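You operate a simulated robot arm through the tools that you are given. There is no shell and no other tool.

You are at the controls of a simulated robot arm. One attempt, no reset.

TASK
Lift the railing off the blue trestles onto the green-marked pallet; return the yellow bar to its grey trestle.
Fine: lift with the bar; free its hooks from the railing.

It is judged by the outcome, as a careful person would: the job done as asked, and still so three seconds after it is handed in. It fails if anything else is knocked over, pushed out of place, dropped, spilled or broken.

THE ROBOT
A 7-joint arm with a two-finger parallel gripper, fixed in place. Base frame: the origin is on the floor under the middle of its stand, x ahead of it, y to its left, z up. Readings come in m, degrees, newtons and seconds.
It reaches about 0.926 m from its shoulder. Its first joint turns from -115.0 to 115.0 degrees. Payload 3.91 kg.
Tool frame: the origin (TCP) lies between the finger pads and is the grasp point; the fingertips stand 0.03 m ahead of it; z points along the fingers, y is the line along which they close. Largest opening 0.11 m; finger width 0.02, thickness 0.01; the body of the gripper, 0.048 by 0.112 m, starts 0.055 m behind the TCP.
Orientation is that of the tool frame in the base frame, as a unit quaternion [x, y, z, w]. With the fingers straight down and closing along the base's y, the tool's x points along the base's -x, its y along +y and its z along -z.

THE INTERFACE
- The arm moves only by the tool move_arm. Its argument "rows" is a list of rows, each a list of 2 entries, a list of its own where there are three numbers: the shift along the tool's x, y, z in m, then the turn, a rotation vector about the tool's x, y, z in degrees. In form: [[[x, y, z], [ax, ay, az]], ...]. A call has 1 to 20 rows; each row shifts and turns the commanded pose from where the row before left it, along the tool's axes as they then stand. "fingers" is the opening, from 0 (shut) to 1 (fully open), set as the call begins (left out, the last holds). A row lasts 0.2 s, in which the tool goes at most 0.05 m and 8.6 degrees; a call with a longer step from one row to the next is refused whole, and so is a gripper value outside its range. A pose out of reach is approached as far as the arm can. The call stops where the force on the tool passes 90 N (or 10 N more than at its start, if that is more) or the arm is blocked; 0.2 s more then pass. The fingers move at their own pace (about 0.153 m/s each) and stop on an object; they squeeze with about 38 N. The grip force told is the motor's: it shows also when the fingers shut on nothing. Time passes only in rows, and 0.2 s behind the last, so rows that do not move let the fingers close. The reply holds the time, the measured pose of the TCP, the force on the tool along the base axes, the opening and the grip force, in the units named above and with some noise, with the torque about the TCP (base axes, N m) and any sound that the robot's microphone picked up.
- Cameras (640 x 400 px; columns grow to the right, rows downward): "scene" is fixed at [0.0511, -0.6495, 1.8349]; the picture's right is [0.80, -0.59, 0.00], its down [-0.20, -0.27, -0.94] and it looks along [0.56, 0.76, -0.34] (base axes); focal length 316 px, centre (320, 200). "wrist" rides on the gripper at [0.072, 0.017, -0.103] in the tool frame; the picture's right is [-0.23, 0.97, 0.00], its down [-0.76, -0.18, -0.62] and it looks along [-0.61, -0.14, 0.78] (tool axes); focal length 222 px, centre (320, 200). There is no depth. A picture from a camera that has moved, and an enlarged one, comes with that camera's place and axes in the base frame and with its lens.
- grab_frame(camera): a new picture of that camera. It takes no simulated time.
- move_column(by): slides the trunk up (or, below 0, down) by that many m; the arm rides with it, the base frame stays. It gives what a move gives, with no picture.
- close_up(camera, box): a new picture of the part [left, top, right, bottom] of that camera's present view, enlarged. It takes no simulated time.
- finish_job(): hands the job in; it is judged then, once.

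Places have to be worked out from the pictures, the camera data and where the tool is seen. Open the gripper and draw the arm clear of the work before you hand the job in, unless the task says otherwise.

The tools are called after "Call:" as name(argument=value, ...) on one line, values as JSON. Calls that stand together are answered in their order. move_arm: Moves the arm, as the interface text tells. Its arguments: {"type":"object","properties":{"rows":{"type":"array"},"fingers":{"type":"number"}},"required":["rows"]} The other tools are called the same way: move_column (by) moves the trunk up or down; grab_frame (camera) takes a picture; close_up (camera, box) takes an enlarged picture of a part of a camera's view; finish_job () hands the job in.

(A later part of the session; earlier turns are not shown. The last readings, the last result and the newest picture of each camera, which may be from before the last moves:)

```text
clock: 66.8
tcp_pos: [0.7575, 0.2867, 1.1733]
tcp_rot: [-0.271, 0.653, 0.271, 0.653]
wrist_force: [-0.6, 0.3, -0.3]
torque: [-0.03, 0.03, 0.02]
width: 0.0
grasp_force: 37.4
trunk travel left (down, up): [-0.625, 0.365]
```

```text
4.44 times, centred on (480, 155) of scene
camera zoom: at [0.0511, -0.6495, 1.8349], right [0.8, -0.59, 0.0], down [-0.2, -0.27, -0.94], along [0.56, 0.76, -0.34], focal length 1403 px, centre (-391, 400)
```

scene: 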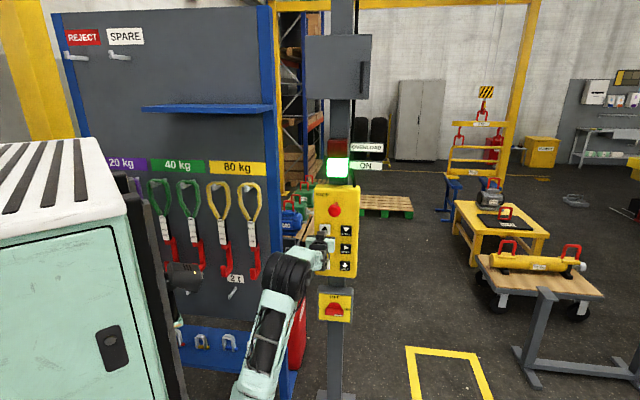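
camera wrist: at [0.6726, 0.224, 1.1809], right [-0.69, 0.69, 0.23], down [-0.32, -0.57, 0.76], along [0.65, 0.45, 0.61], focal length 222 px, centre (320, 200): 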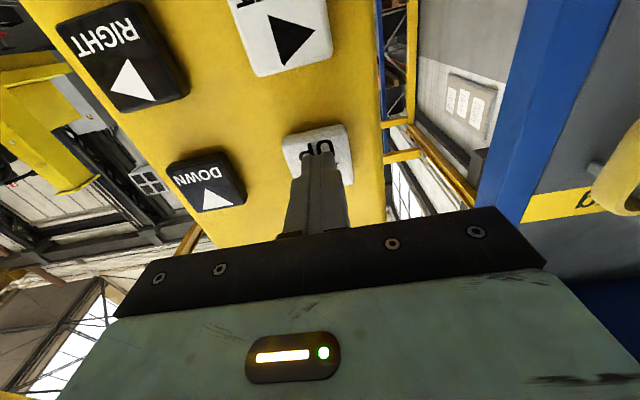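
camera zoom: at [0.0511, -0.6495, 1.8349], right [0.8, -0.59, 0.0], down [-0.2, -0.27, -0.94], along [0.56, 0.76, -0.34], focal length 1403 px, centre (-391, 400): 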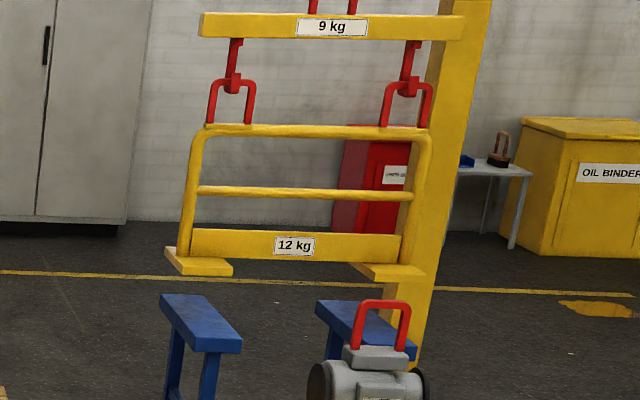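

The tips are centered on LEFT and the load hangs still. I press for ~3.4 s (about 0.9 m).

Call:
move_arm(rows=[[[0, 0, 0.016], [0, 0, 0]], [[0, 0, 0], [0, 0, 0]], [[0, 0, 0], [0, 0, 0]], [[0, 0, 0], [0, 0, 0]], [[0, 0, 0], [0, 0, 0]], [[0, 0, 0], [0, 0, 0]], [[0, 0, 0], [0, 0, 0]], [[0, 0, 0], [0, 0, 0]], [[0, 0, 0], [0, 0, 0]], [[0, 0, 0], [0, 0, 0]], [[0, 0, 0], [0, 0, 0]], [[0, 0, 0], [0, 0, 0]], [[0, 0, 0], [0, 0, 0]], [[0, 0, 0], [0, 0, 0]], [[0, 0, 0], [0, 0, 0]], [[0, 0, -0.016], [0, 0, 0]], [[0, 0, 0], [0, 0, 0]], [[0, 0, 0], [0, 0, 0]]])

Call:
close_up(camera="scene", box=[340, 80, 500, 220])

```text
clock: 70.6
tcp_pos: [0.7566, 0.2875, 1.1738]
tcp_rot: [-0.271, 0.653, 0.271, 0.654]
wrist_force: [-0.1, -0.7, 0.3]
torque: [0.01, 0.0, 0.01]
width: 0.0001
grasp_force: 38.0
trunk travel left (down, up): [-0.625, 0.365]
```

```text
2.86 times, centred on (420, 150) of scene
camera zoom: at [0.0511, -0.6495, 1.8349], right [0.8, -0.59, 0.0], down [-0.2, -0.27, -0.94], along [0.56, 0.76, -0.34], focal length 902 px, centre (34, 343)
```

zoom: 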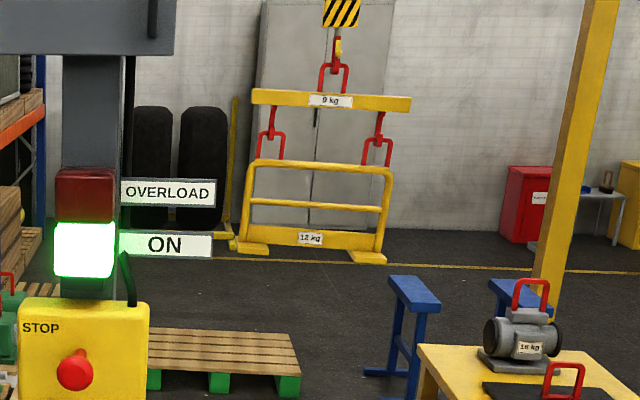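

Railing center is now at r≈1.21; the pallet center is at r≈0.79. Another LEFT press of ~0.37 m.

Call:
move_arm(rows=[[[0, 0, 0.016], [0, 0, 0]], [[0, 0, 0], [0, 0, 0]], [[0, 0, 0], [0, 0, 0]], [[0, 0, 0], [0, 0, 0]], [[0, 0, 0], [0, 0, 0]], [[0, 0, 0], [0, 0, 0]], [[0, 0, 0], [0, 0, 0]], [[0, 0, 0], [0, 0, 0]], [[0, 0, 0], [0, 0, 0]], [[0, 0, 0], [0, 0, 0]], [[0, 0, 0], [0, 0, 0]], [[0, 0, -0.016], [0, 0, 0]], [[0, 0, 0], [0, 0, 0]], [[0, 0, 0], [0, 0, 0]]])

Call:
close_up(camera="scene", box=[340, 80, 460, 220])

Call:
close_up(camera="scene", box=[345, 90, 435, 220])

```text
clock: 73.6
tcp_pos: [0.7578, 0.2859, 1.1724]
tcp_rot: [-0.271, 0.654, 0.271, 0.653]
wrist_force: [-0.5, 0.3, 0.1]
torque: [0.0, 0.01, 0.0]
width: 0.0
grasp_force: 37.9
trunk travel left (down, up): [-0.625, 0.365]
```

```text
2.86 times, centred on (400, 150) of scene
camera zoom: at [0.0511, -0.6495, 1.8349], right [0.8, -0.59, 0.0], down [-0.2, -0.27, -0.94], along [0.56, 0.76, -0.34], focal length 902 px, centre (91, 343)
```

zoom: 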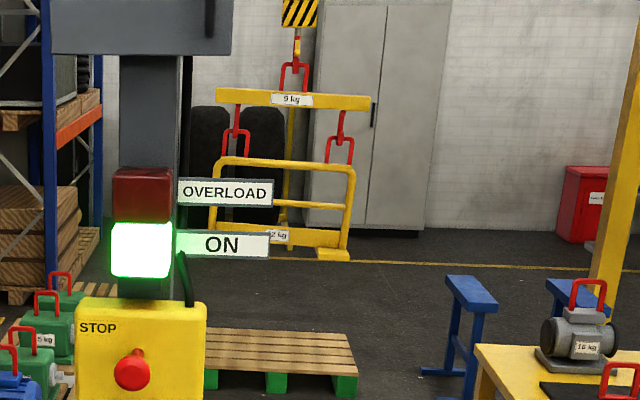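

```text
3.08 times, centred on (390, 155) of scene
camera zoom: at [0.0511, -0.6495, 1.8349], right [0.8, -0.59, 0.0], down [-0.2, -0.27, -0.94], along [0.56, 0.76, -0.34], focal length 971 px, centre (105, 338)
```

zoom: 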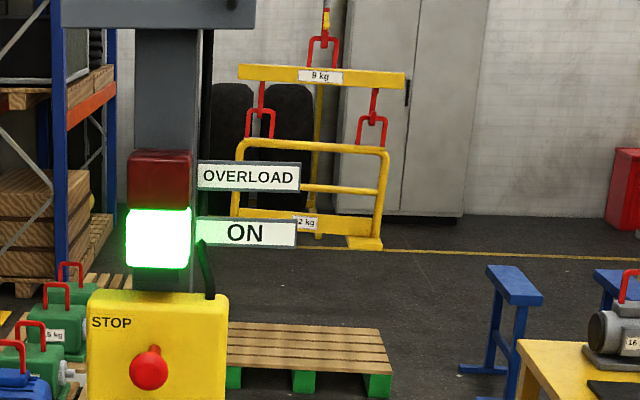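

The railing center is at r≈0.77 versus pallet center ≈0.79 – fine to start lowering. I go to DOWN and lower ~0.28 m first (of ~0.54 m).

Call:
move_arm(rows=[[[0, 0, -0.025], [0, 0, 0]], [[-0.02, -0.022, 0], [0, 0, 0]], [[-0.021, -0.022, 0], [0, 0, 0]], [[-0.021, -0.022, 0], [0, 0, 0]], [[-0.02, -0.022, 0], [0, 0, 0]], [[0, 0, 0.025], [0, 0, 0]], [[0, 0, 0.016], [0, 0, 0]], [[0, 0, 0], [0, 0, 0]], [[0, 0, 0], [0, 0, 0]], [[0, 0, 0], [0, 0, 0]], [[0, 0, 0], [0, 0, 0]], [[0, 0, 0], [0, 0, 0]], [[0, 0, 0], [0, 0, 0]], [[0, 0, 0], [0, 0, 0]], [[0, 0, 0], [0, 0, 0]], [[0, 0, 0], [0, 0, 0]], [[0, 0, -0.016], [0, 0, 0]], [[0, 0, 0], [0, 0, 0]]])

Call:
close_up(camera="scene", box=[340, 100, 440, 220])

```text
clock: 77.4
tcp_pos: [0.8206, 0.2251, 1.2546]
tcp_rot: [-0.271, 0.653, 0.271, 0.653]
wrist_force: [-0.7, 0.9, -1.0]
torque: [-0.01, -0.01, -0.02]
width: 0.0
grasp_force: 37.5
trunk travel left (down, up): [-0.625, 0.365]
```

```text
3.33 times, centred on (390, 160) of scene
camera zoom: at [0.0511, -0.6495, 1.8349], right [0.8, -0.59, 0.0], down [-0.2, -0.27, -0.94], along [0.56, 0.76, -0.34], focal length 1052 px, centre (87, 333)
```

zoom: 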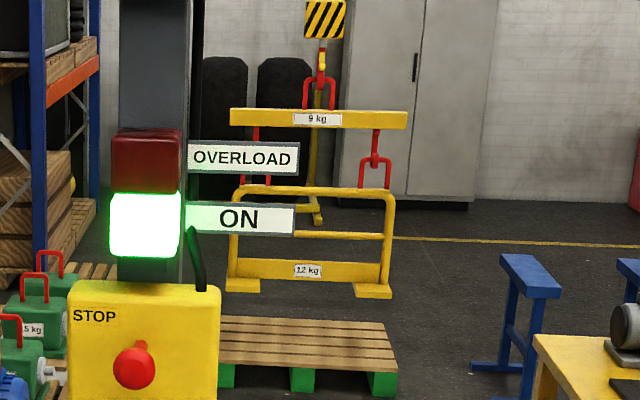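

Railing pads now ~0.41 m high, spanning r≈0.44–1.15 over the pallet's 0.39–1.19: well centered. I lower ~0.2 m more.

Call:
move_arm(rows=[[[0, 0, 0.016], [0, 0, 0]], [[0, 0, 0], [0, 0, 0]], [[0, 0, 0], [0, 0, 0]], [[0, 0, 0], [0, 0, 0]], [[0, 0, 0], [0, 0, 0]], [[0, 0, 0], [0, 0, 0]], [[0, 0, 0], [0, 0, 0]], [[0, 0, 0], [0, 0, 0]], [[0, 0, -0.016], [0, 0, 0]], [[0, 0, 0], [0, 0, 0]]])

Call:
close_up(camera="scene", box=[345, 130, 425, 220])

```text
clock: 79.6
tcp_pos: [0.8214, 0.2245, 1.2546]
tcp_rot: [-0.27, 0.653, 0.272, 0.653]
wrist_force: [-0.1, -0.1, -0.4]
torque: [-0.05, 0.06, -0.06]
width: 0.0
grasp_force: 38.2
trunk travel left (down, up): [-0.625, 0.365]
```

```text
4.44 times, centred on (385, 175) of scene
camera zoom: at [0.0511, -0.6495, 1.8349], right [0.8, -0.59, 0.0], down [-0.2, -0.27, -0.94], along [0.56, 0.76, -0.34], focal length 1403 px, centre (31, 311)
```

zoom: 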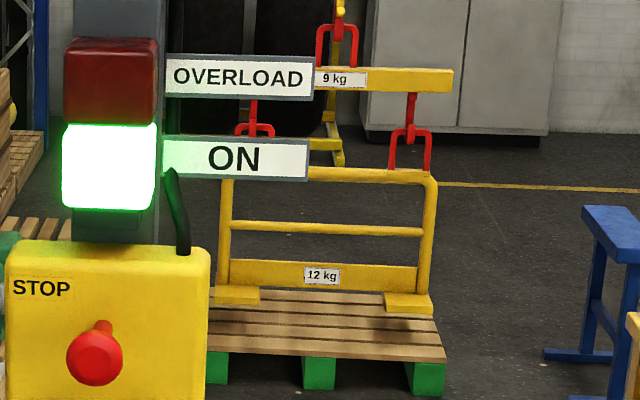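

The pads will land with ~4 cm margin on both sides of the pallet, ~10 cm still to go. I lower ~7 cm.

Call:
move_arm(rows=[[[0, 0, 0.016], [0, 0, 0]], [[0, 0, 0], [0, 0, 0]], [[0, 0, 0], [0, 0, 0]], [[0, 0, 0], [0, 0, 0]], [[0, 0, 0], [0, 0, 0]], [[0, 0, 0], [0, 0, 0]], [[0, 0, -0.016], [0, 0, 0]], [[0, 0, 0], [0, 0, 0]]])

Call:
close_up(camera="scene", box=[345, 130, 425, 220])

```text
clock: 81.4
tcp_pos: [0.8215, 0.2266, 1.2554]
tcp_rot: [-0.27, 0.653, 0.27, 0.653]
wrist_force: [-0.2, 0.2, -0.8]
torque: [0.04, 0.04, 0.0]
width: 0.0003
grasp_force: 37.9
trunk travel left (down, up): [-0.625, 0.365]
```

```text
4.44 times, centred on (385, 175) of scene
camera zoom: at [0.0511, -0.6495, 1.8349], right [0.8, -0.59, 0.0], down [-0.2, -0.27, -0.94], along [0.56, 0.76, -0.34], focal length 1403 px, centre (31, 311)
```

zoom: 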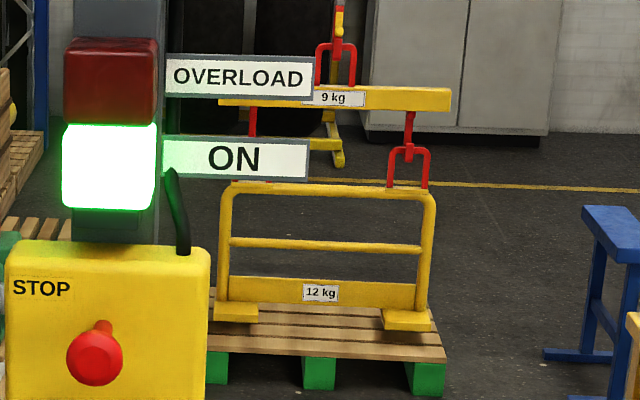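

About 3–4 cm remain. A 4-hold tap now.

Call:
move_arm(rows=[[[0, 0, 0.016], [0, 0, 0]], [[0, 0, 0], [0, 0, 0]], [[0, 0, 0], [0, 0, 0]], [[0, 0, 0], [0, 0, 0]], [[0, 0, 0], [0, 0, 0]], [[0, 0, -0.016], [0, 0, 0]], [[0, 0, 0], [0, 0, 0]]])

Call:
close_up(camera="scene", box=[365, 155, 415, 220])

Call:
close_up(camera="scene", box=[388, 156, 416, 176])

```text
clock: 83.0
tcp_pos: [0.822, 0.2239, 1.2538]
tcp_rot: [-0.27, 0.653, 0.27, 0.654]
wrist_force: [-0.2, 0.4, 0.1]
torque: [0.01, 0.04, 0.02]
width: 0.0
grasp_force: 37.8
trunk travel left (down, up): [-0.625, 0.365]
```

```text
6.15 times, centred on (390, 188) of scene
camera zoom: at [0.0511, -0.6495, 1.8349], right [0.8, -0.59, 0.0], down [-0.2, -0.27, -0.94], along [0.56, 0.76, -0.34], focal length 1942 px, centre (-111, 277)
```

zoom: 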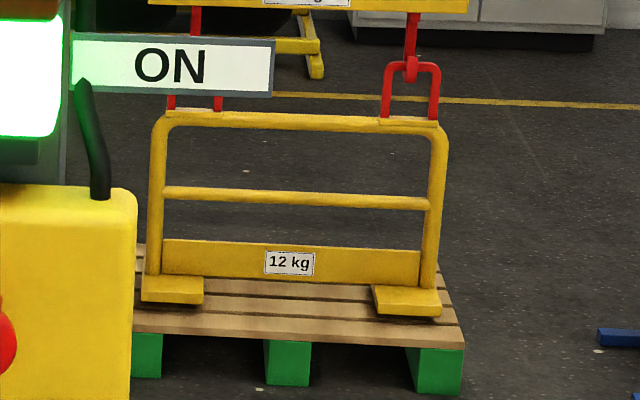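

```text
16.00 times, centred on (402, 166) of scene
camera zoom: at [0.0511, -0.6495, 1.8349], right [0.8, -0.59, 0.0], down [-0.2, -0.27, -0.94], along [0.56, 0.76, -0.34], focal length 5050 px, centre (-992, 744)
```

zoom: 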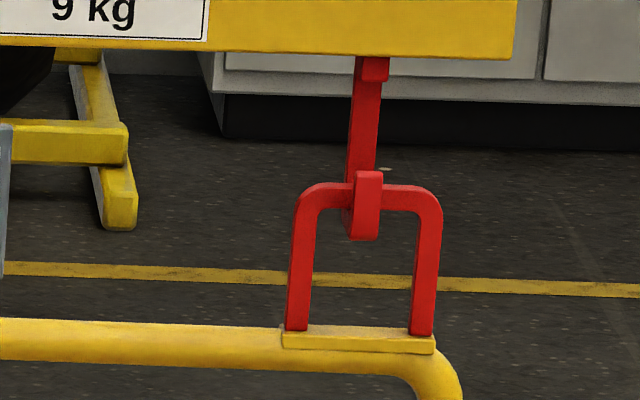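

It is at or just above landing height. I continue lowering with a 4-hold tap and watch the hooks relative to the rods.

Call:
move_arm(rows=[[[0, 0, 0.016], [0, 0, 0]], [[0, 0, 0], [0, 0, 0]], [[0, 0, 0], [0, 0, 0]], [[0, 0, 0], [0, 0, 0]], [[0, 0, 0], [0, 0, 0]], [[0, 0, -0.016], [0, 0, 0]], [[0, 0, 0], [0, 0, 0]]])

Call:
close_up(camera="scene", box=[365, 155, 415, 220])

Call:
close_up(camera="scene", box=[388, 156, 416, 176])

```text
clock: 84.6
tcp_pos: [0.8227, 0.2244, 1.2537]
tcp_rot: [-0.27, 0.654, 0.27, 0.653]
wrist_force: [-0.6, -0.1, 0.1]
torque: [0.0, 0.01, 0.02]
width: 0.0
grasp_force: 37.4
trunk travel left (down, up): [-0.625, 0.365]
```

```text
6.15 times, centred on (390, 188) of scene
camera zoom: at [0.0511, -0.6495, 1.8349], right [0.8, -0.59, 0.0], down [-0.2, -0.27, -0.94], along [0.56, 0.76, -0.34], focal length 1942 px, centre (-111, 277)
```

zoom: 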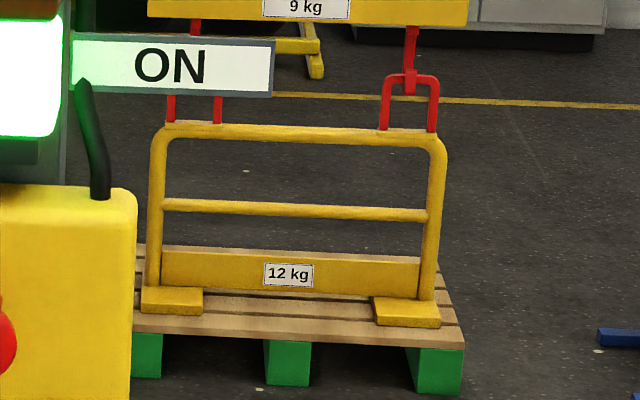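

```text
16.00 times, centred on (402, 166) of scene
camera zoom: at [0.0511, -0.6495, 1.8349], right [0.8, -0.59, 0.0], down [-0.2, -0.27, -0.94], along [0.56, 0.76, -0.34], focal length 5050 px, centre (-992, 744)
```

zoom: 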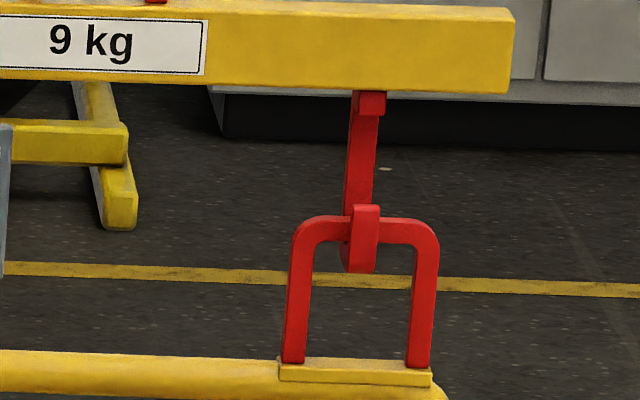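

The hooks have just begun to sink relative to the rods, so the railing has probably just landed. I lower another ~3 cm.

Call:
move_arm(rows=[[[0, 0, 0.016], [0, 0, 0]], [[0, 0, 0], [0, 0, 0]], [[0, 0, 0], [0, 0, 0]], [[0, 0, 0], [0, 0, 0]], [[0, 0, 0], [0, 0, 0]], [[0, 0, -0.016], [0, 0, 0]], [[0, 0, 0], [0, 0, 0]]])

Call:
close_up(camera="scene", box=[365, 155, 415, 220])

Call:
close_up(camera="scene", box=[388, 156, 416, 176])

```text
clock: 86.2
tcp_pos: [0.8209, 0.2252, 1.254]
tcp_rot: [-0.271, 0.653, 0.271, 0.653]
wrist_force: [0.1, 0.6, 1.4]
torque: [-0.01, 0.05, 0.01]
width: 0.0003
grasp_force: 37.8
trunk travel left (down, up): [-0.625, 0.365]
```

```text
6.15 times, centred on (390, 188) of scene
camera zoom: at [0.0511, -0.6495, 1.8349], right [0.8, -0.59, 0.0], down [-0.2, -0.27, -0.94], along [0.56, 0.76, -0.34], focal length 1942 px, centre (-111, 277)
```

zoom: 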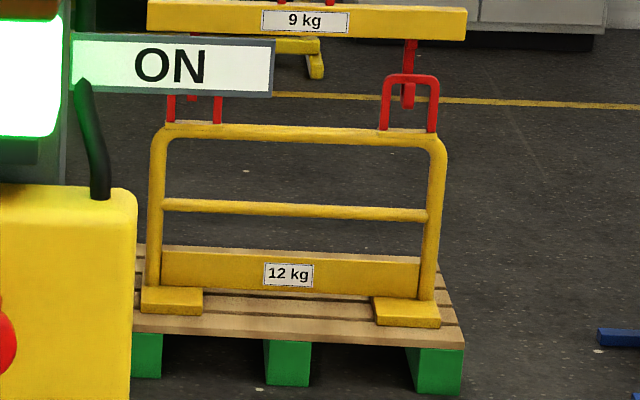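

```text
16.00 times, centred on (402, 166) of scene
camera zoom: at [0.0511, -0.6495, 1.8349], right [0.8, -0.59, 0.0], down [-0.2, -0.27, -0.94], along [0.56, 0.76, -0.34], focal length 5050 px, centre (-992, 744)
```

zoom: 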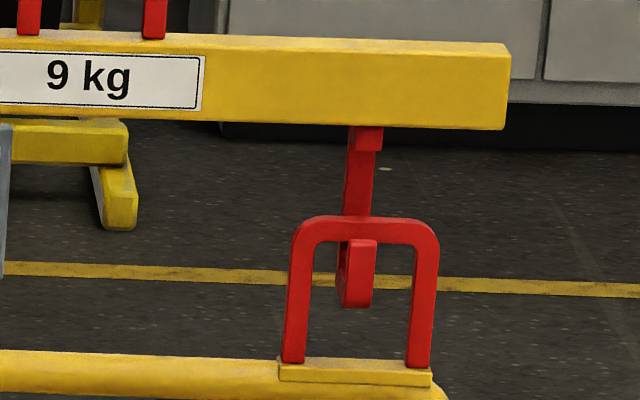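

The railing stays on the pallet while the hooks sank ~3.5 cm. The tips need ~3 cm more to be fully below the rods, with ~5 cm room beneath; one more 4-hold tap.

Call:
move_arm(rows=[[[0, 0, 0.016], [0, 0, 0]], [[0, 0, 0], [0, 0, 0]], [[0, 0, 0], [0, 0, 0]], [[0, 0, 0], [0, 0, 0]], [[0, 0, 0], [0, 0, 0]], [[0, 0, -0.016], [0, 0, 0]], [[0, 0, 0], [0, 0, 0]]])

Call:
close_up(camera="scene", box=[388, 156, 416, 176])

Call:
close_up(camera="scene", box=[365, 145, 415, 210])

```text
clock: 87.8
tcp_pos: [0.8216, 0.2247, 1.254]
tcp_rot: [-0.271, 0.652, 0.271, 0.654]
wrist_force: [0.1, 0.3, -0.4]
torque: [0.0, 0.02, 0.0]
width: 0.0
grasp_force: 37.5
trunk travel left (down, up): [-0.625, 0.365]
```

```text
16.00 times, centred on (402, 166) of scene
camera zoom: at [0.0511, -0.6495, 1.8349], right [0.8, -0.59, 0.0], down [-0.2, -0.27, -0.94], along [0.56, 0.76, -0.34], focal length 5050 px, centre (-992, 744)
```

zoom: 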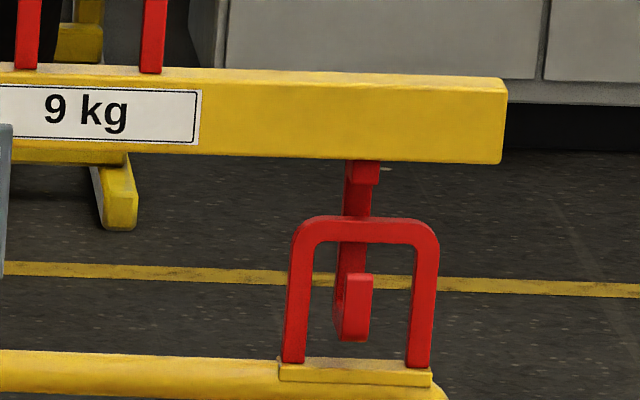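

```text
6.15 times, centred on (390, 178) of scene
camera zoom: at [0.0511, -0.6495, 1.8349], right [0.8, -0.59, 0.0], down [-0.2, -0.27, -0.94], along [0.56, 0.76, -0.34], focal length 1942 px, centre (-111, 338)
```

zoom: 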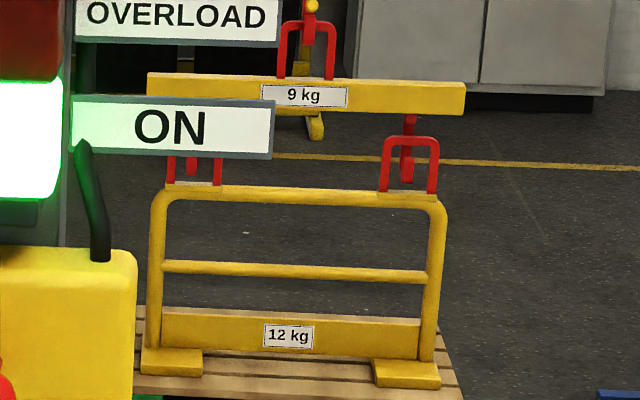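

The tips are ~2 cm below the rods and ~3 cm above the plates, laterally centered. Now FWD ~16 cm to draw the hooks out behind the eyes.

Call:
move_arm(rows=[[[0, 0, -0.025], [0, 0, 0]], [[0.04, 0.022, 0], [0, 0, 0]], [[0.041, 0.022, 0], [0, 0, 0]], [[0.041, 0.022, 0], [0, 0, 0]], [[0.04, 0.022, 0], [0, 0, 0]], [[0, 0, 0.025], [0, 0, 0]]])

Call:
close_up(camera="wrist", box=[220, 60, 420, 240])

```text
clock: 89.2
tcp_pos: [0.7577, 0.2861, 1.093]
tcp_rot: [-0.271, 0.653, 0.271, 0.653]
wrist_force: [-1.3, -0.1, -0.2]
torque: [0.04, 0.01, 0.02]
width: 0.0
grasp_force: 37.6
trunk travel left (down, up): [-0.625, 0.365]
```

```text
2.22 times, centred on (320, 150) of wrist
camera zoom: at [0.6736, 0.2236, 1.0186], right [-0.69, 0.69, 0.23], down [-0.32, -0.57, 0.76], along [0.65, 0.45, 0.61], focal length 494 px, centre (320, 311)
```

zoom: 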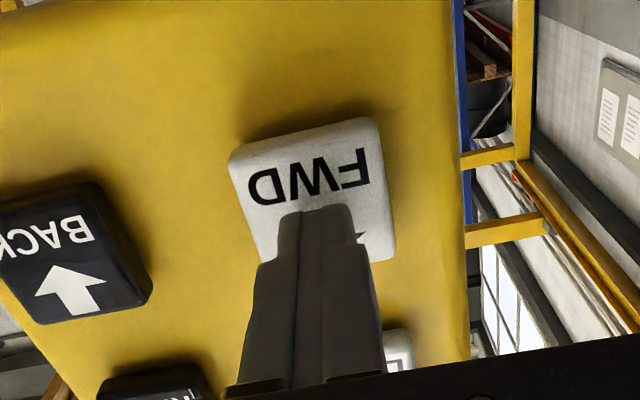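

The tips are on FWD. I press for 5 hold rows first (~7 cm) and check that the railing stays put.

Call:
move_arm(rows=[[[0, 0, 0.016], [0, 0, 0]], [[0, 0, 0], [0, 0, 0]], [[0, 0, 0], [0, 0, 0]], [[0, 0, 0], [0, 0, 0]], [[0, 0, 0], [0, 0, 0]], [[0, 0, 0], [0, 0, 0]], [[0, 0, -0.016], [0, 0, 0]], [[0, 0, 0], [0, 0, 0]]])

Call:
close_up(camera="scene", box=[388, 156, 416, 176])

Call:
close_up(camera="scene", box=[365, 145, 415, 210])

```text
clock: 91.0
tcp_pos: [0.7592, 0.2871, 1.0937]
tcp_rot: [-0.27, 0.653, 0.27, 0.654]
wrist_force: [0.3, 0.4, 0.4]
torque: [0.0, -0.05, -0.02]
width: 0.0001
grasp_force: 37.4
trunk travel left (down, up): [-0.625, 0.365]
```

```text
16.00 times, centred on (402, 166) of scene
camera zoom: at [0.0511, -0.6495, 1.8349], right [0.8, -0.59, 0.0], down [-0.2, -0.27, -0.94], along [0.56, 0.76, -0.34], focal length 5050 px, centre (-992, 744)
```

zoom: 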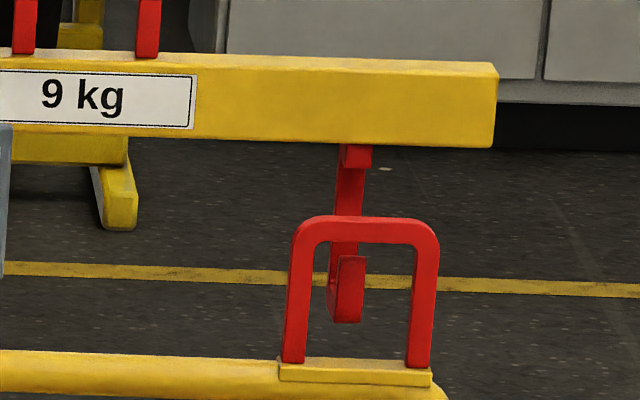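

```text
6.15 times, centred on (390, 178) of scene
camera zoom: at [0.0511, -0.6495, 1.8349], right [0.8, -0.59, 0.0], down [-0.2, -0.27, -0.94], along [0.56, 0.76, -0.34], focal length 1942 px, centre (-111, 338)
```

zoom: 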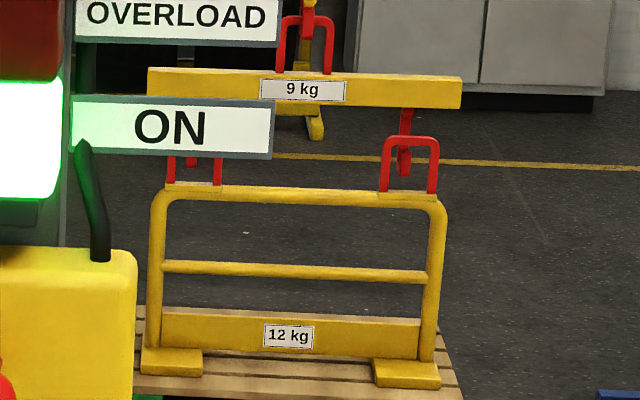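

The hooks moved ~6.5 cm back through the eyes without touching; the railing is unmoved. Another FWD press (6 hold rows, ~12 cm) for full clearance.

Call:
move_arm(rows=[[[0, 0, 0.016], [0, 0, 0]], [[0, 0, 0], [0, 0, 0]], [[0, 0, 0], [0, 0, 0]], [[0, 0, 0], [0, 0, 0]], [[0, 0, 0], [0, 0, 0]], [[0, 0, 0], [0, 0, 0]], [[0, 0, 0], [0, 0, 0]], [[0, 0, -0.016], [0, 0, 0]], [[0, 0, 0], [0, 0, 0]]])

Call:
close_up(camera="scene", box=[388, 156, 416, 176])

Call:
close_up(camera="scene", box=[365, 145, 415, 210])

```text
clock: 93.0
tcp_pos: [0.7589, 0.2873, 1.0923]
tcp_rot: [-0.27, 0.653, 0.27, 0.654]
wrist_force: [0.2, 0.3, -0.4]
torque: [0.0, -0.01, -0.04]
width: 0.0
grasp_force: 37.6
trunk travel left (down, up): [-0.625, 0.365]
```

```text
16.00 times, centred on (402, 166) of scene
camera zoom: at [0.0511, -0.6495, 1.8349], right [0.8, -0.59, 0.0], down [-0.2, -0.27, -0.94], along [0.56, 0.76, -0.34], focal length 5050 px, centre (-992, 744)
```

zoom: 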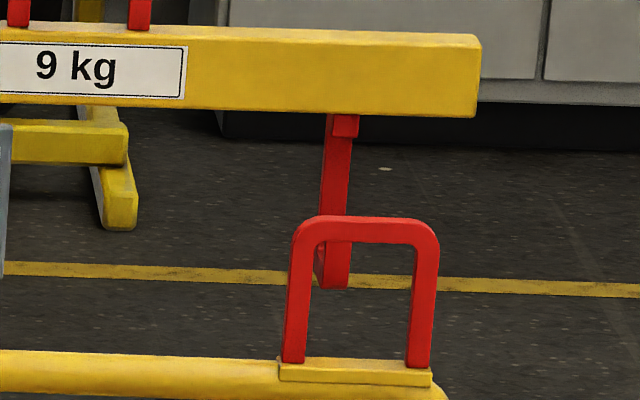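

```text
6.15 times, centred on (390, 178) of scene
camera zoom: at [0.0511, -0.6495, 1.8349], right [0.8, -0.59, 0.0], down [-0.2, -0.27, -0.94], along [0.56, 0.76, -0.34], focal length 1942 px, centre (-111, 338)
```

zoom: 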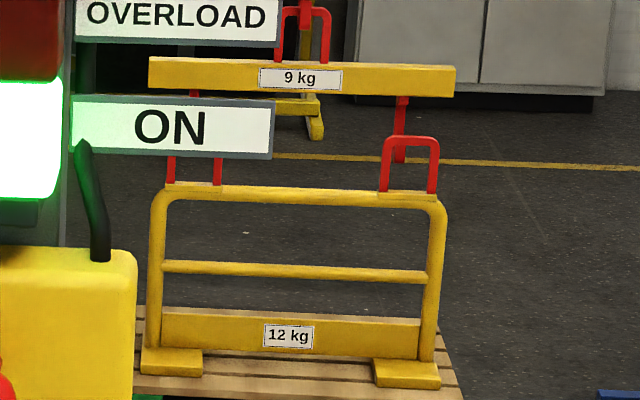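

The hooks are ~15 cm behind the eyes, fully free. Now UP: first a short lift to verify nothing drags.

Call:
move_arm(rows=[[[0, 0, -0.025], [0, 0, 0]], [[-0.04, 0, 0], [0, 0, 0]], [[-0.041, 0, 0], [0, 0, 0]], [[-0.041, 0, 0], [0, 0, 0]], [[-0.04, 0, 0], [0, 0, 0]], [[0, 0, 0.025], [0, 0, 0]], [[0, 0, 0.016], [0, 0, 0]], [[0, 0, 0], [0, 0, 0]], [[0, 0, 0], [0, 0, 0]], [[0, 0, 0], [0, 0, 0]], [[0, 0, 0], [0, 0, 0]], [[0, 0, 0], [0, 0, 0]], [[0, 0, 0], [0, 0, 0]], [[0, 0, -0.016], [0, 0, 0]], [[0, 0, 0], [0, 0, 0]]])

Call:
close_up(camera="scene", box=[350, 120, 420, 210])

```text
clock: 96.2
tcp_pos: [0.7588, 0.2864, 1.256]
tcp_rot: [-0.271, 0.653, 0.271, 0.653]
wrist_force: [-0.6, 0.5, -0.8]
torque: [-0.02, 0.03, 0.01]
width: 0.0
grasp_force: 37.3
trunk travel left (down, up): [-0.625, 0.365]
```

```text
4.44 times, centred on (385, 165) of scene
camera zoom: at [0.0511, -0.6495, 1.8349], right [0.8, -0.59, 0.0], down [-0.2, -0.27, -0.94], along [0.56, 0.76, -0.34], focal length 1403 px, centre (31, 356)
```

zoom: 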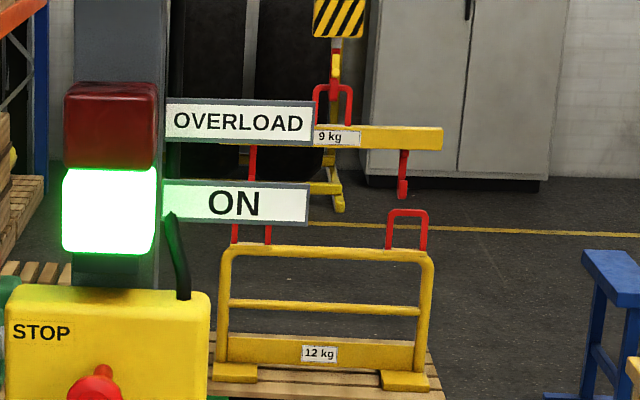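

The railing stays still while the hooks rise free. I raise the bar a further ~0.5 m for safe travel.

Call:
move_arm(rows=[[[0, 0, 0.016], [0, 0, 0]], [[0, 0, 0], [0, 0, 0]], [[0, 0, 0], [0, 0, 0]], [[0, 0, 0], [0, 0, 0]], [[0, 0, 0], [0, 0, 0]], [[0, 0, 0], [0, 0, 0]], [[0, 0, 0], [0, 0, 0]], [[0, 0, 0], [0, 0, 0]], [[0, 0, 0], [0, 0, 0]], [[0, 0, 0], [0, 0, 0]], [[0, 0, 0], [0, 0, 0]], [[0, 0, 0], [0, 0, 0]], [[0, 0, 0], [0, 0, 0]], [[0, 0, -0.016], [0, 0, 0]], [[0, 0, 0], [0, 0, 0]]])

Call:
close_up(camera="scene", box=[340, 60, 440, 220])

```text
clock: 99.4
tcp_pos: [0.7594, 0.2865, 1.2559]
tcp_rot: [-0.27, 0.653, 0.271, 0.654]
wrist_force: [-0.3, 1.1, 0.2]
torque: [-0.01, 0.0, -0.03]
width: 0.0003
grasp_force: 37.4
trunk travel left (down, up): [-0.625, 0.365]
```

```text
2.50 times, centred on (390, 140) of scene
camera zoom: at [0.0511, -0.6495, 1.8349], right [0.8, -0.59, 0.0], down [-0.2, -0.27, -0.94], along [0.56, 0.76, -0.34], focal length 789 px, centre (145, 350)
```

zoom: 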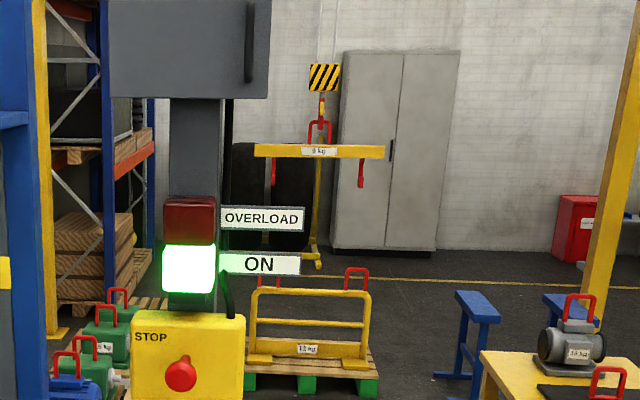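

Hook bottoms are at z≈1.15, clear of all objects on the way. Now to the RIGHT button, and RIGHT for ~0.77 m (14 hold rows).

Call:
move_arm(rows=[[[0, 0, -0.025], [0, 0, 0]], [[0.02, -0.022, 0], [0, 0, 0]], [[0.021, -0.022, 0], [0, 0, 0]], [[0.021, -0.022, 0], [0, 0, 0]], [[0.02, -0.022, 0], [0, 0, 0]], [[0, 0, 0.025], [0, 0, 0]]])

Call:
move_arm(rows=[[[0, 0, 0.016], [0, 0, 0]], [[0, 0, 0], [0, 0, 0]], [[0, 0, 0], [0, 0, 0]], [[0, 0, 0], [0, 0, 0]], [[0, 0, 0], [0, 0, 0]], [[0, 0, 0], [0, 0, 0]], [[0, 0, 0], [0, 0, 0]], [[0, 0, 0], [0, 0, 0]], [[0, 0, 0], [0, 0, 0]], [[0, 0, 0], [0, 0, 0]], [[0, 0, 0], [0, 0, 0]], [[0, 0, 0], [0, 0, 0]], [[0, 0, 0], [0, 0, 0]], [[0, 0, 0], [0, 0, 0]], [[0, 0, 0], [0, 0, 0]], [[0, 0, -0.016], [0, 0, 0]], [[0, 0, 0], [0, 0, 0]]])

Call:
grab_frame(camera="scene")

```text
clock: 100.8
tcp_pos: [0.8205, 0.2235, 1.1732]
tcp_rot: [-0.271, 0.653, 0.271, 0.653]
wrist_force: [-0.4, 1.1, 0.1]
torque: [-0.02, -0.01, 0.01]
width: 0.0001
grasp_force: 37.5
trunk travel left (down, up): [-0.625, 0.365]
```

```text
clock: 104.4
tcp_pos: [0.8208, 0.2243, 1.174]
tcp_rot: [-0.271, 0.652, 0.271, 0.654]
wrist_force: [0.4, -0.7, -0.1]
torque: [0.0, 0.03, -0.01]
width: 0.0
grasp_force: 37.3
trunk travel left (down, up): [-0.625, 0.365]
```

```text
taken
```

scene: 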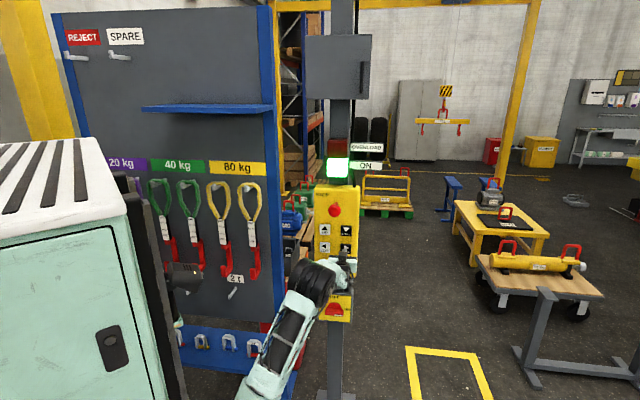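

Bar at r≈1.51; ~0.47 m more to the right. I press with 10 hold rows.

Call:
move_arm(rows=[[[0, 0, 0.016], [0, 0, 0]], [[0, 0, 0], [0, 0, 0]], [[0, 0, 0], [0, 0, 0]], [[0, 0, 0], [0, 0, 0]], [[0, 0, 0], [0, 0, 0]], [[0, 0, 0], [0, 0, 0]], [[0, 0, 0], [0, 0, 0]], [[0, 0, 0], [0, 0, 0]], [[0, 0, 0], [0, 0, 0]], [[0, 0, 0], [0, 0, 0]], [[0, 0, 0], [0, 0, 0]], [[0, 0, -0.016], [0, 0, 0]], [[0, 0, 0], [0, 0, 0]]])

Call:
close_up(camera="scene", box=[430, 70, 530, 200])

Call:
close_up(camera="scene", box=[600, 200, 640, 400])

```text
clock: 107.2
tcp_pos: [0.8199, 0.2248, 1.172]
tcp_rot: [-0.27, 0.653, 0.271, 0.654]
wrist_force: [0.4, 0.0, -0.5]
torque: [0.03, 0.0, -0.01]
width: 0.0
grasp_force: 37.8
trunk travel left (down, up): [-0.625, 0.365]
```

```text
3.08 times, centred on (480, 135) of scene
camera zoom: at [0.0511, -0.6495, 1.8349], right [0.8, -0.59, 0.0], down [-0.2, -0.27, -0.94], along [0.56, 0.76, -0.34], focal length 971 px, centre (-172, 400)
```

zoom: 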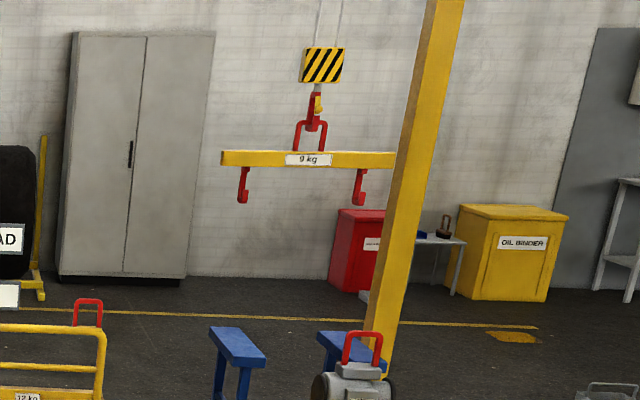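

```text
2.00 times, centred on (620, 300) of scene
camera zoom: at [0.0511, -0.6495, 1.8349], right [0.8, -0.59, 0.0], down [-0.2, -0.27, -0.94], along [0.56, 0.76, -0.34], focal length 631 px, centre (-280, 0)
```

zoom: 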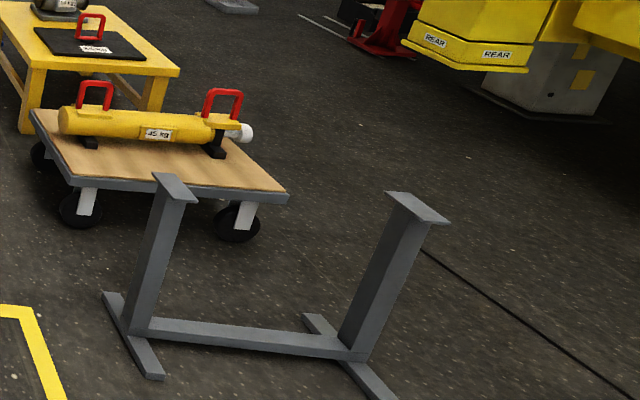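

The bar's right end visually meets the gantry column's edge; I check closely whether it is in front of it or near to it.

Call:
close_up(camera="scene", box=[490, 110, 520, 130])

Call:
close_up(camera="scene", box=[480, 150, 530, 200])

```text
16.00 times, centred on (505, 120) of scene
camera zoom: at [0.0511, -0.6495, 1.8349], right [0.8, -0.59, 0.0], down [-0.2, -0.27, -0.94], along [0.56, 0.76, -0.34], focal length 5050 px, centre (-2640, 1480)
```

zoom: 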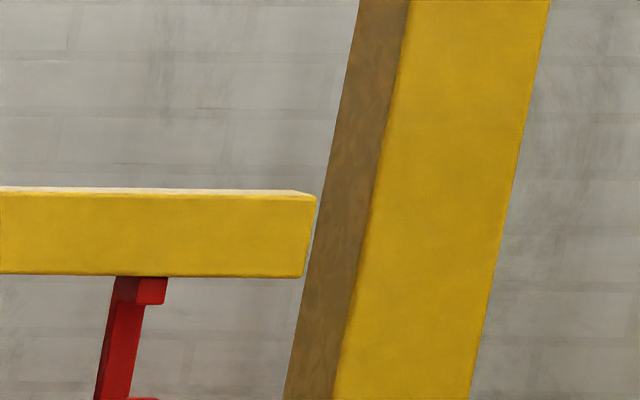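

```text
8.00 times, centred on (505, 175) of scene
camera zoom: at [0.0511, -0.6495, 1.8349], right [0.8, -0.59, 0.0], down [-0.2, -0.27, -0.94], along [0.56, 0.76, -0.34], focal length 2525 px, centre (-1160, 400)
```

zoom: 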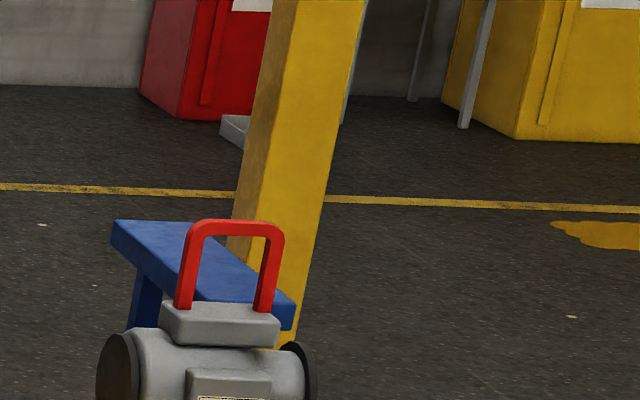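

The bar end is clear beside the column (and earlier moves at this place were free). Now to BACK, ~1 m first (17 hold rows).

Call:
move_arm(rows=[[[0, 0, -0.02], [0, 0, 0]], [[0.02, 0, 0], [0, 0, 0]], [[0.02, 0, 0], [0, 0, 0]], [[0.02, 0, 0], [0, 0, 0]], [[0.02, 0, 0], [0, 0, 0]], [[0, 0, 0.02], [0, 0, 0]]])

Call:
move_arm(rows=[[[0, 0, 0.016], [0, 0, 0]], [[0, 0, 0], [0, 0, 0]], [[0, 0, 0], [0, 0, 0]], [[0, 0, 0], [0, 0, 0]], [[0, 0, 0], [0, 0, 0]], [[0, 0, 0], [0, 0, 0]], [[0, 0, 0], [0, 0, 0]], [[0, 0, 0], [0, 0, 0]], [[0, 0, 0], [0, 0, 0]], [[0, 0, 0], [0, 0, 0]], [[0, 0, 0], [0, 0, 0]], [[0, 0, 0], [0, 0, 0]], [[0, 0, 0], [0, 0, 0]], [[0, 0, 0], [0, 0, 0]], [[0, 0, 0], [0, 0, 0]], [[0, 0, 0], [0, 0, 0]], [[0, 0, 0], [0, 0, 0]], [[0, 0, 0], [0, 0, 0]], [[0, 0, -0.016], [0, 0, 0]], [[0, 0, 0], [0, 0, 0]]])

Call:
grab_frame(camera="scene")

```text
clock: 108.6
tcp_pos: [0.8206, 0.223, 1.093]
tcp_rot: [-0.27, 0.653, 0.269, 0.654]
wrist_force: [-0.5, 0.0, -0.6]
torque: [0.01, 0.02, -0.05]
width: 0.0
grasp_force: 37.6
trunk travel left (down, up): [-0.625, 0.365]
```

```text
clock: 112.8
tcp_pos: [0.8214, 0.2245, 1.0932]
tcp_rot: [-0.271, 0.653, 0.271, 0.653]
wrist_force: [-0.8, 0.2, 0.0]
torque: [0.0, -0.01, 0.0]
width: 0.0
grasp_force: 37.4
trunk travel left (down, up): [-0.625, 0.365]
```

```text
taken
```

scene: 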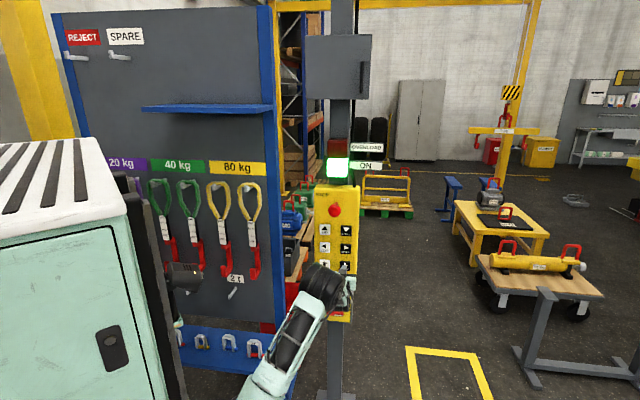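

Moved ~0.99 m back. Same again.

Call:
move_arm(rows=[[[0, 0, 0.016], [0, 0, 0]], [[0, 0, 0], [0, 0, 0]], [[0, 0, 0], [0, 0, 0]], [[0, 0, 0], [0, 0, 0]], [[0, 0, 0], [0, 0, 0]], [[0, 0, 0], [0, 0, 0]], [[0, 0, 0], [0, 0, 0]], [[0, 0, 0], [0, 0, 0]], [[0, 0, 0], [0, 0, 0]], [[0, 0, 0], [0, 0, 0]], [[0, 0, 0], [0, 0, 0]], [[0, 0, 0], [0, 0, 0]], [[0, 0, 0], [0, 0, 0]], [[0, 0, 0], [0, 0, 0]], [[0, 0, 0], [0, 0, 0]], [[0, 0, 0], [0, 0, 0]], [[0, 0, 0], [0, 0, 0]], [[0, 0, 0], [0, 0, 0]], [[0, 0, -0.016], [0, 0, 0]], [[0, 0, 0], [0, 0, 0]]])

Call:
close_up(camera="scene", box=[520, 60, 640, 260])

```text
clock: 117.0
tcp_pos: [0.8206, 0.2253, 1.094]
tcp_rot: [-0.27, 0.652, 0.271, 0.655]
wrist_force: [-0.3, 0.5, 0.3]
torque: [0.03, -0.01, 0.0]
width: 0.0002
grasp_force: 37.4
trunk travel left (down, up): [-0.625, 0.365]
```

```text
2.00 times, centred on (580, 160) of scene
camera zoom: at [0.0511, -0.6495, 1.8349], right [0.8, -0.59, 0.0], down [-0.2, -0.27, -0.94], along [0.56, 0.76, -0.34], focal length 631 px, centre (-200, 280)
```

zoom: 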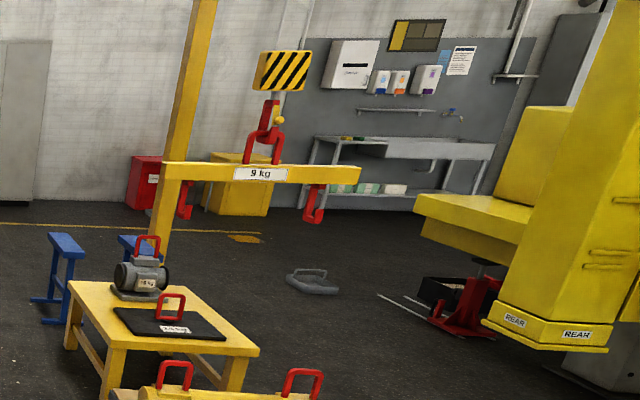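

Another ~1.0 m moved; ~1.0 m remains to the grey trestle (f≈1.44). I press for 16 hold rows (~0.92 m).

Call:
move_arm(rows=[[[0, 0, 0.016], [0, 0, 0]], [[0, 0, 0], [0, 0, 0]], [[0, 0, 0], [0, 0, 0]], [[0, 0, 0], [0, 0, 0]], [[0, 0, 0], [0, 0, 0]], [[0, 0, 0], [0, 0, 0]], [[0, 0, 0], [0, 0, 0]], [[0, 0, 0], [0, 0, 0]], [[0, 0, 0], [0, 0, 0]], [[0, 0, 0], [0, 0, 0]], [[0, 0, 0], [0, 0, 0]], [[0, 0, 0], [0, 0, 0]], [[0, 0, 0], [0, 0, 0]], [[0, 0, 0], [0, 0, 0]], [[0, 0, 0], [0, 0, 0]], [[0, 0, 0], [0, 0, 0]], [[0, 0, 0], [0, 0, 0]], [[0, 0, -0.016], [0, 0, 0]], [[0, 0, 0], [0, 0, 0]]])

Call:
close_up(camera="scene", box=[600, 60, 640, 260])

Call:
close_up(camera="scene", box=[600, 100, 640, 400])

```text
clock: 121.0
tcp_pos: [0.8198, 0.2265, 1.0928]
tcp_rot: [-0.271, 0.652, 0.271, 0.654]
wrist_force: [-0.6, -0.7, -0.1]
torque: [-0.02, 0.02, -0.01]
width: 0.0
grasp_force: 38.0
trunk travel left (down, up): [-0.625, 0.365]
```

```text
2.00 times, centred on (620, 160) of scene
camera zoom: at [0.0511, -0.6495, 1.8349], right [0.8, -0.59, 0.0], down [-0.2, -0.27, -0.94], along [0.56, 0.76, -0.34], focal length 631 px, centre (-280, 280)
```

zoom: 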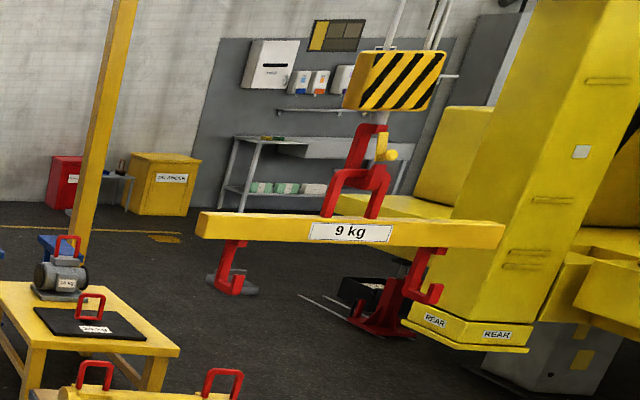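

```text
1.33 times, centred on (620, 250) of scene
camera zoom: at [0.0511, -0.6495, 1.8349], right [0.8, -0.59, 0.0], down [-0.2, -0.27, -0.94], along [0.56, 0.76, -0.34], focal length 421 px, centre (-80, 133)
```

zoom: 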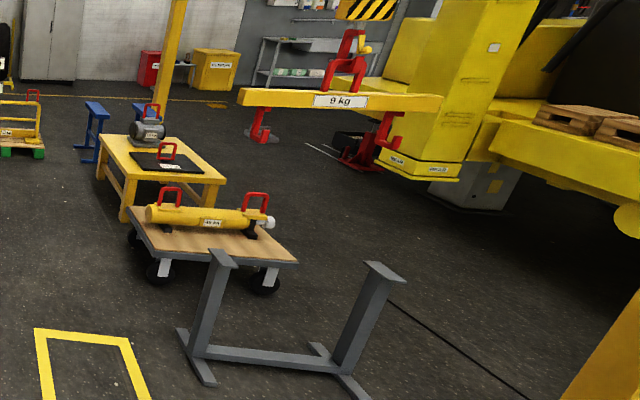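

The bar is ~0.11–0.15 m short of the trestle line. One more BACK press (6 hold rows, ~12 cm), then I compare while lowering.

Call:
move_arm(rows=[[[0, 0, 0.016], [0, 0, 0]], [[0, 0, 0], [0, 0, 0]], [[0, 0, 0], [0, 0, 0]], [[0, 0, 0], [0, 0, 0]], [[0, 0, 0], [0, 0, 0]], [[0, 0, 0], [0, 0, 0]], [[0, 0, 0], [0, 0, 0]], [[0, 0, -0.016], [0, 0, 0]], [[0, 0, 0], [0, 0, 0]]])

Call:
close_up(camera="scene", box=[630, 130, 640, 330])

```text
clock: 123.0
tcp_pos: [0.8217, 0.2262, 1.0941]
tcp_rot: [-0.271, 0.652, 0.271, 0.654]
wrist_force: [-0.2, 0.2, -0.3]
torque: [0.0, 0.01, 0.0]
width: 0.0
grasp_force: 37.7
trunk travel left (down, up): [-0.625, 0.365]
```

```text
2.00 times, centred on (635, 230) of scene
camera zoom: at [0.0511, -0.6495, 1.8349], right [0.8, -0.59, 0.0], down [-0.2, -0.27, -0.94], along [0.56, 0.76, -0.34], focal length 631 px, centre (-310, 140)
```

zoom: 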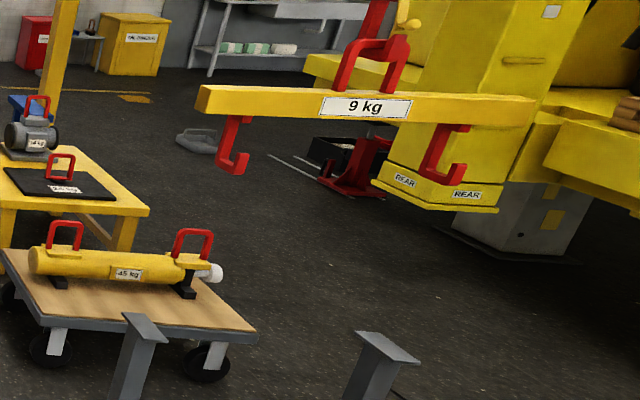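

Now near the trestle line. I go to DOWN and lower ~0.44 m, leaving the hooks ~10 cm above the trestle plates, then compare positions.

Call:
move_arm(rows=[[[0, 0, -0.025], [0, 0, 0]], [[-0.04, 0, 0], [0, 0, 0]], [[-0.041, 0, 0], [0, 0, 0]], [[-0.041, 0, 0], [0, 0, 0]], [[-0.04, 0, 0], [0, 0, 0]], [[0, 0, 0.025], [0, 0, 0]]])

Call:
move_arm(rows=[[[0, 0, 0.016], [0, 0, 0]], [[0, 0, 0], [0, 0, 0]], [[0, 0, 0], [0, 0, 0]], [[0, 0, 0], [0, 0, 0]], [[0, 0, 0], [0, 0, 0]], [[0, 0, 0], [0, 0, 0]], [[0, 0, 0], [0, 0, 0]], [[0, 0, 0], [0, 0, 0]], [[0, 0, 0], [0, 0, 0]], [[0, 0, 0], [0, 0, 0]], [[0, 0, 0], [0, 0, 0]], [[0, 0, -0.016], [0, 0, 0]], [[0, 0, 0], [0, 0, 0]]])

Call:
close_up(camera="scene", box=[630, 170, 640, 370])

```text
clock: 124.4
tcp_pos: [0.8212, 0.2262, 1.2543]
tcp_rot: [-0.27, 0.653, 0.27, 0.653]
wrist_force: [0.1, 0.0, 0.7]
torque: [0.03, 0.02, -0.01]
width: 0.0001
grasp_force: 38.3
trunk travel left (down, up): [-0.625, 0.365]
```

```text
clock: 127.2
tcp_pos: [0.8223, 0.2253, 1.2543]
tcp_rot: [-0.271, 0.653, 0.271, 0.654]
wrist_force: [0.4, -0.1, -0.3]
torque: [-0.02, 0.01, -0.02]
width: 0.0001
grasp_force: 37.4
trunk travel left (down, up): [-0.625, 0.365]
```

```text
2.00 times, centred on (635, 270) of scene
camera zoom: at [0.0511, -0.6495, 1.8349], right [0.8, -0.59, 0.0], down [-0.2, -0.27, -0.94], along [0.56, 0.76, -0.34], focal length 631 px, centre (-310, 60)
```

zoom: 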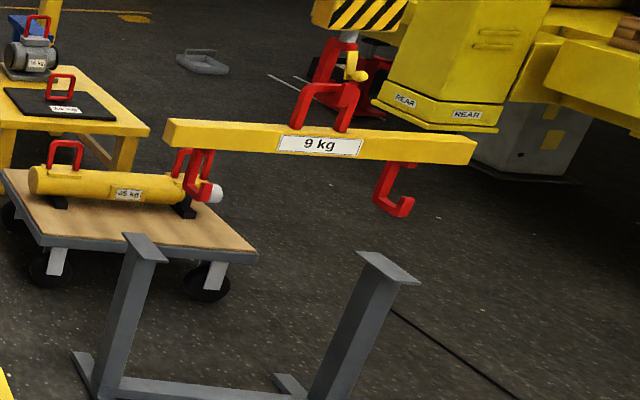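

The bar hangs above the trestle. I zoom in on both ends to compare bar, hooks and plates more exactly.

Call:
close_up(camera="scene", box=[560, 250, 630, 350])

Call:
close_up(camera="scene", box=[638, 250, 640, 350])

```text
4.00 times, centred on (595, 300) of scene
camera zoom: at [0.0511, -0.6495, 1.8349], right [0.8, -0.59, 0.0], down [-0.2, -0.27, -0.94], along [0.56, 0.76, -0.34], focal length 1262 px, centre (-780, -200)
```

zoom: 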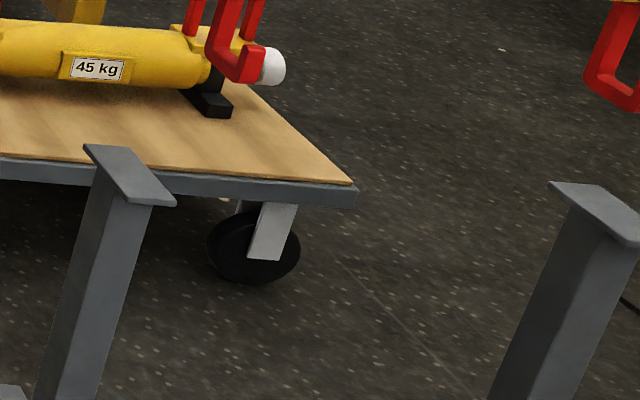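

```text
4.00 times, centred on (639, 300) of scene
camera zoom: at [0.0511, -0.6495, 1.8349], right [0.8, -0.59, 0.0], down [-0.2, -0.27, -0.94], along [0.56, 0.76, -0.34], focal length 1262 px, centre (-956, -200)
```

zoom: 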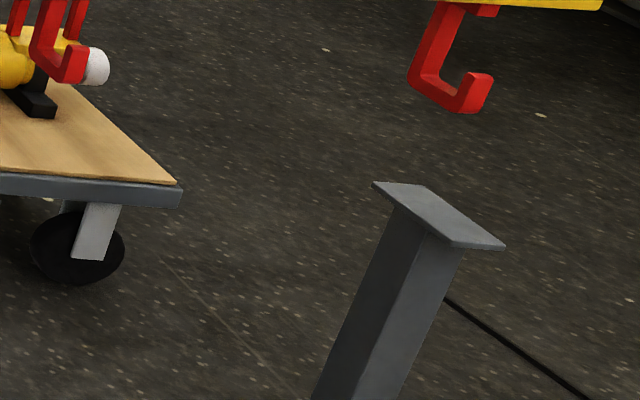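

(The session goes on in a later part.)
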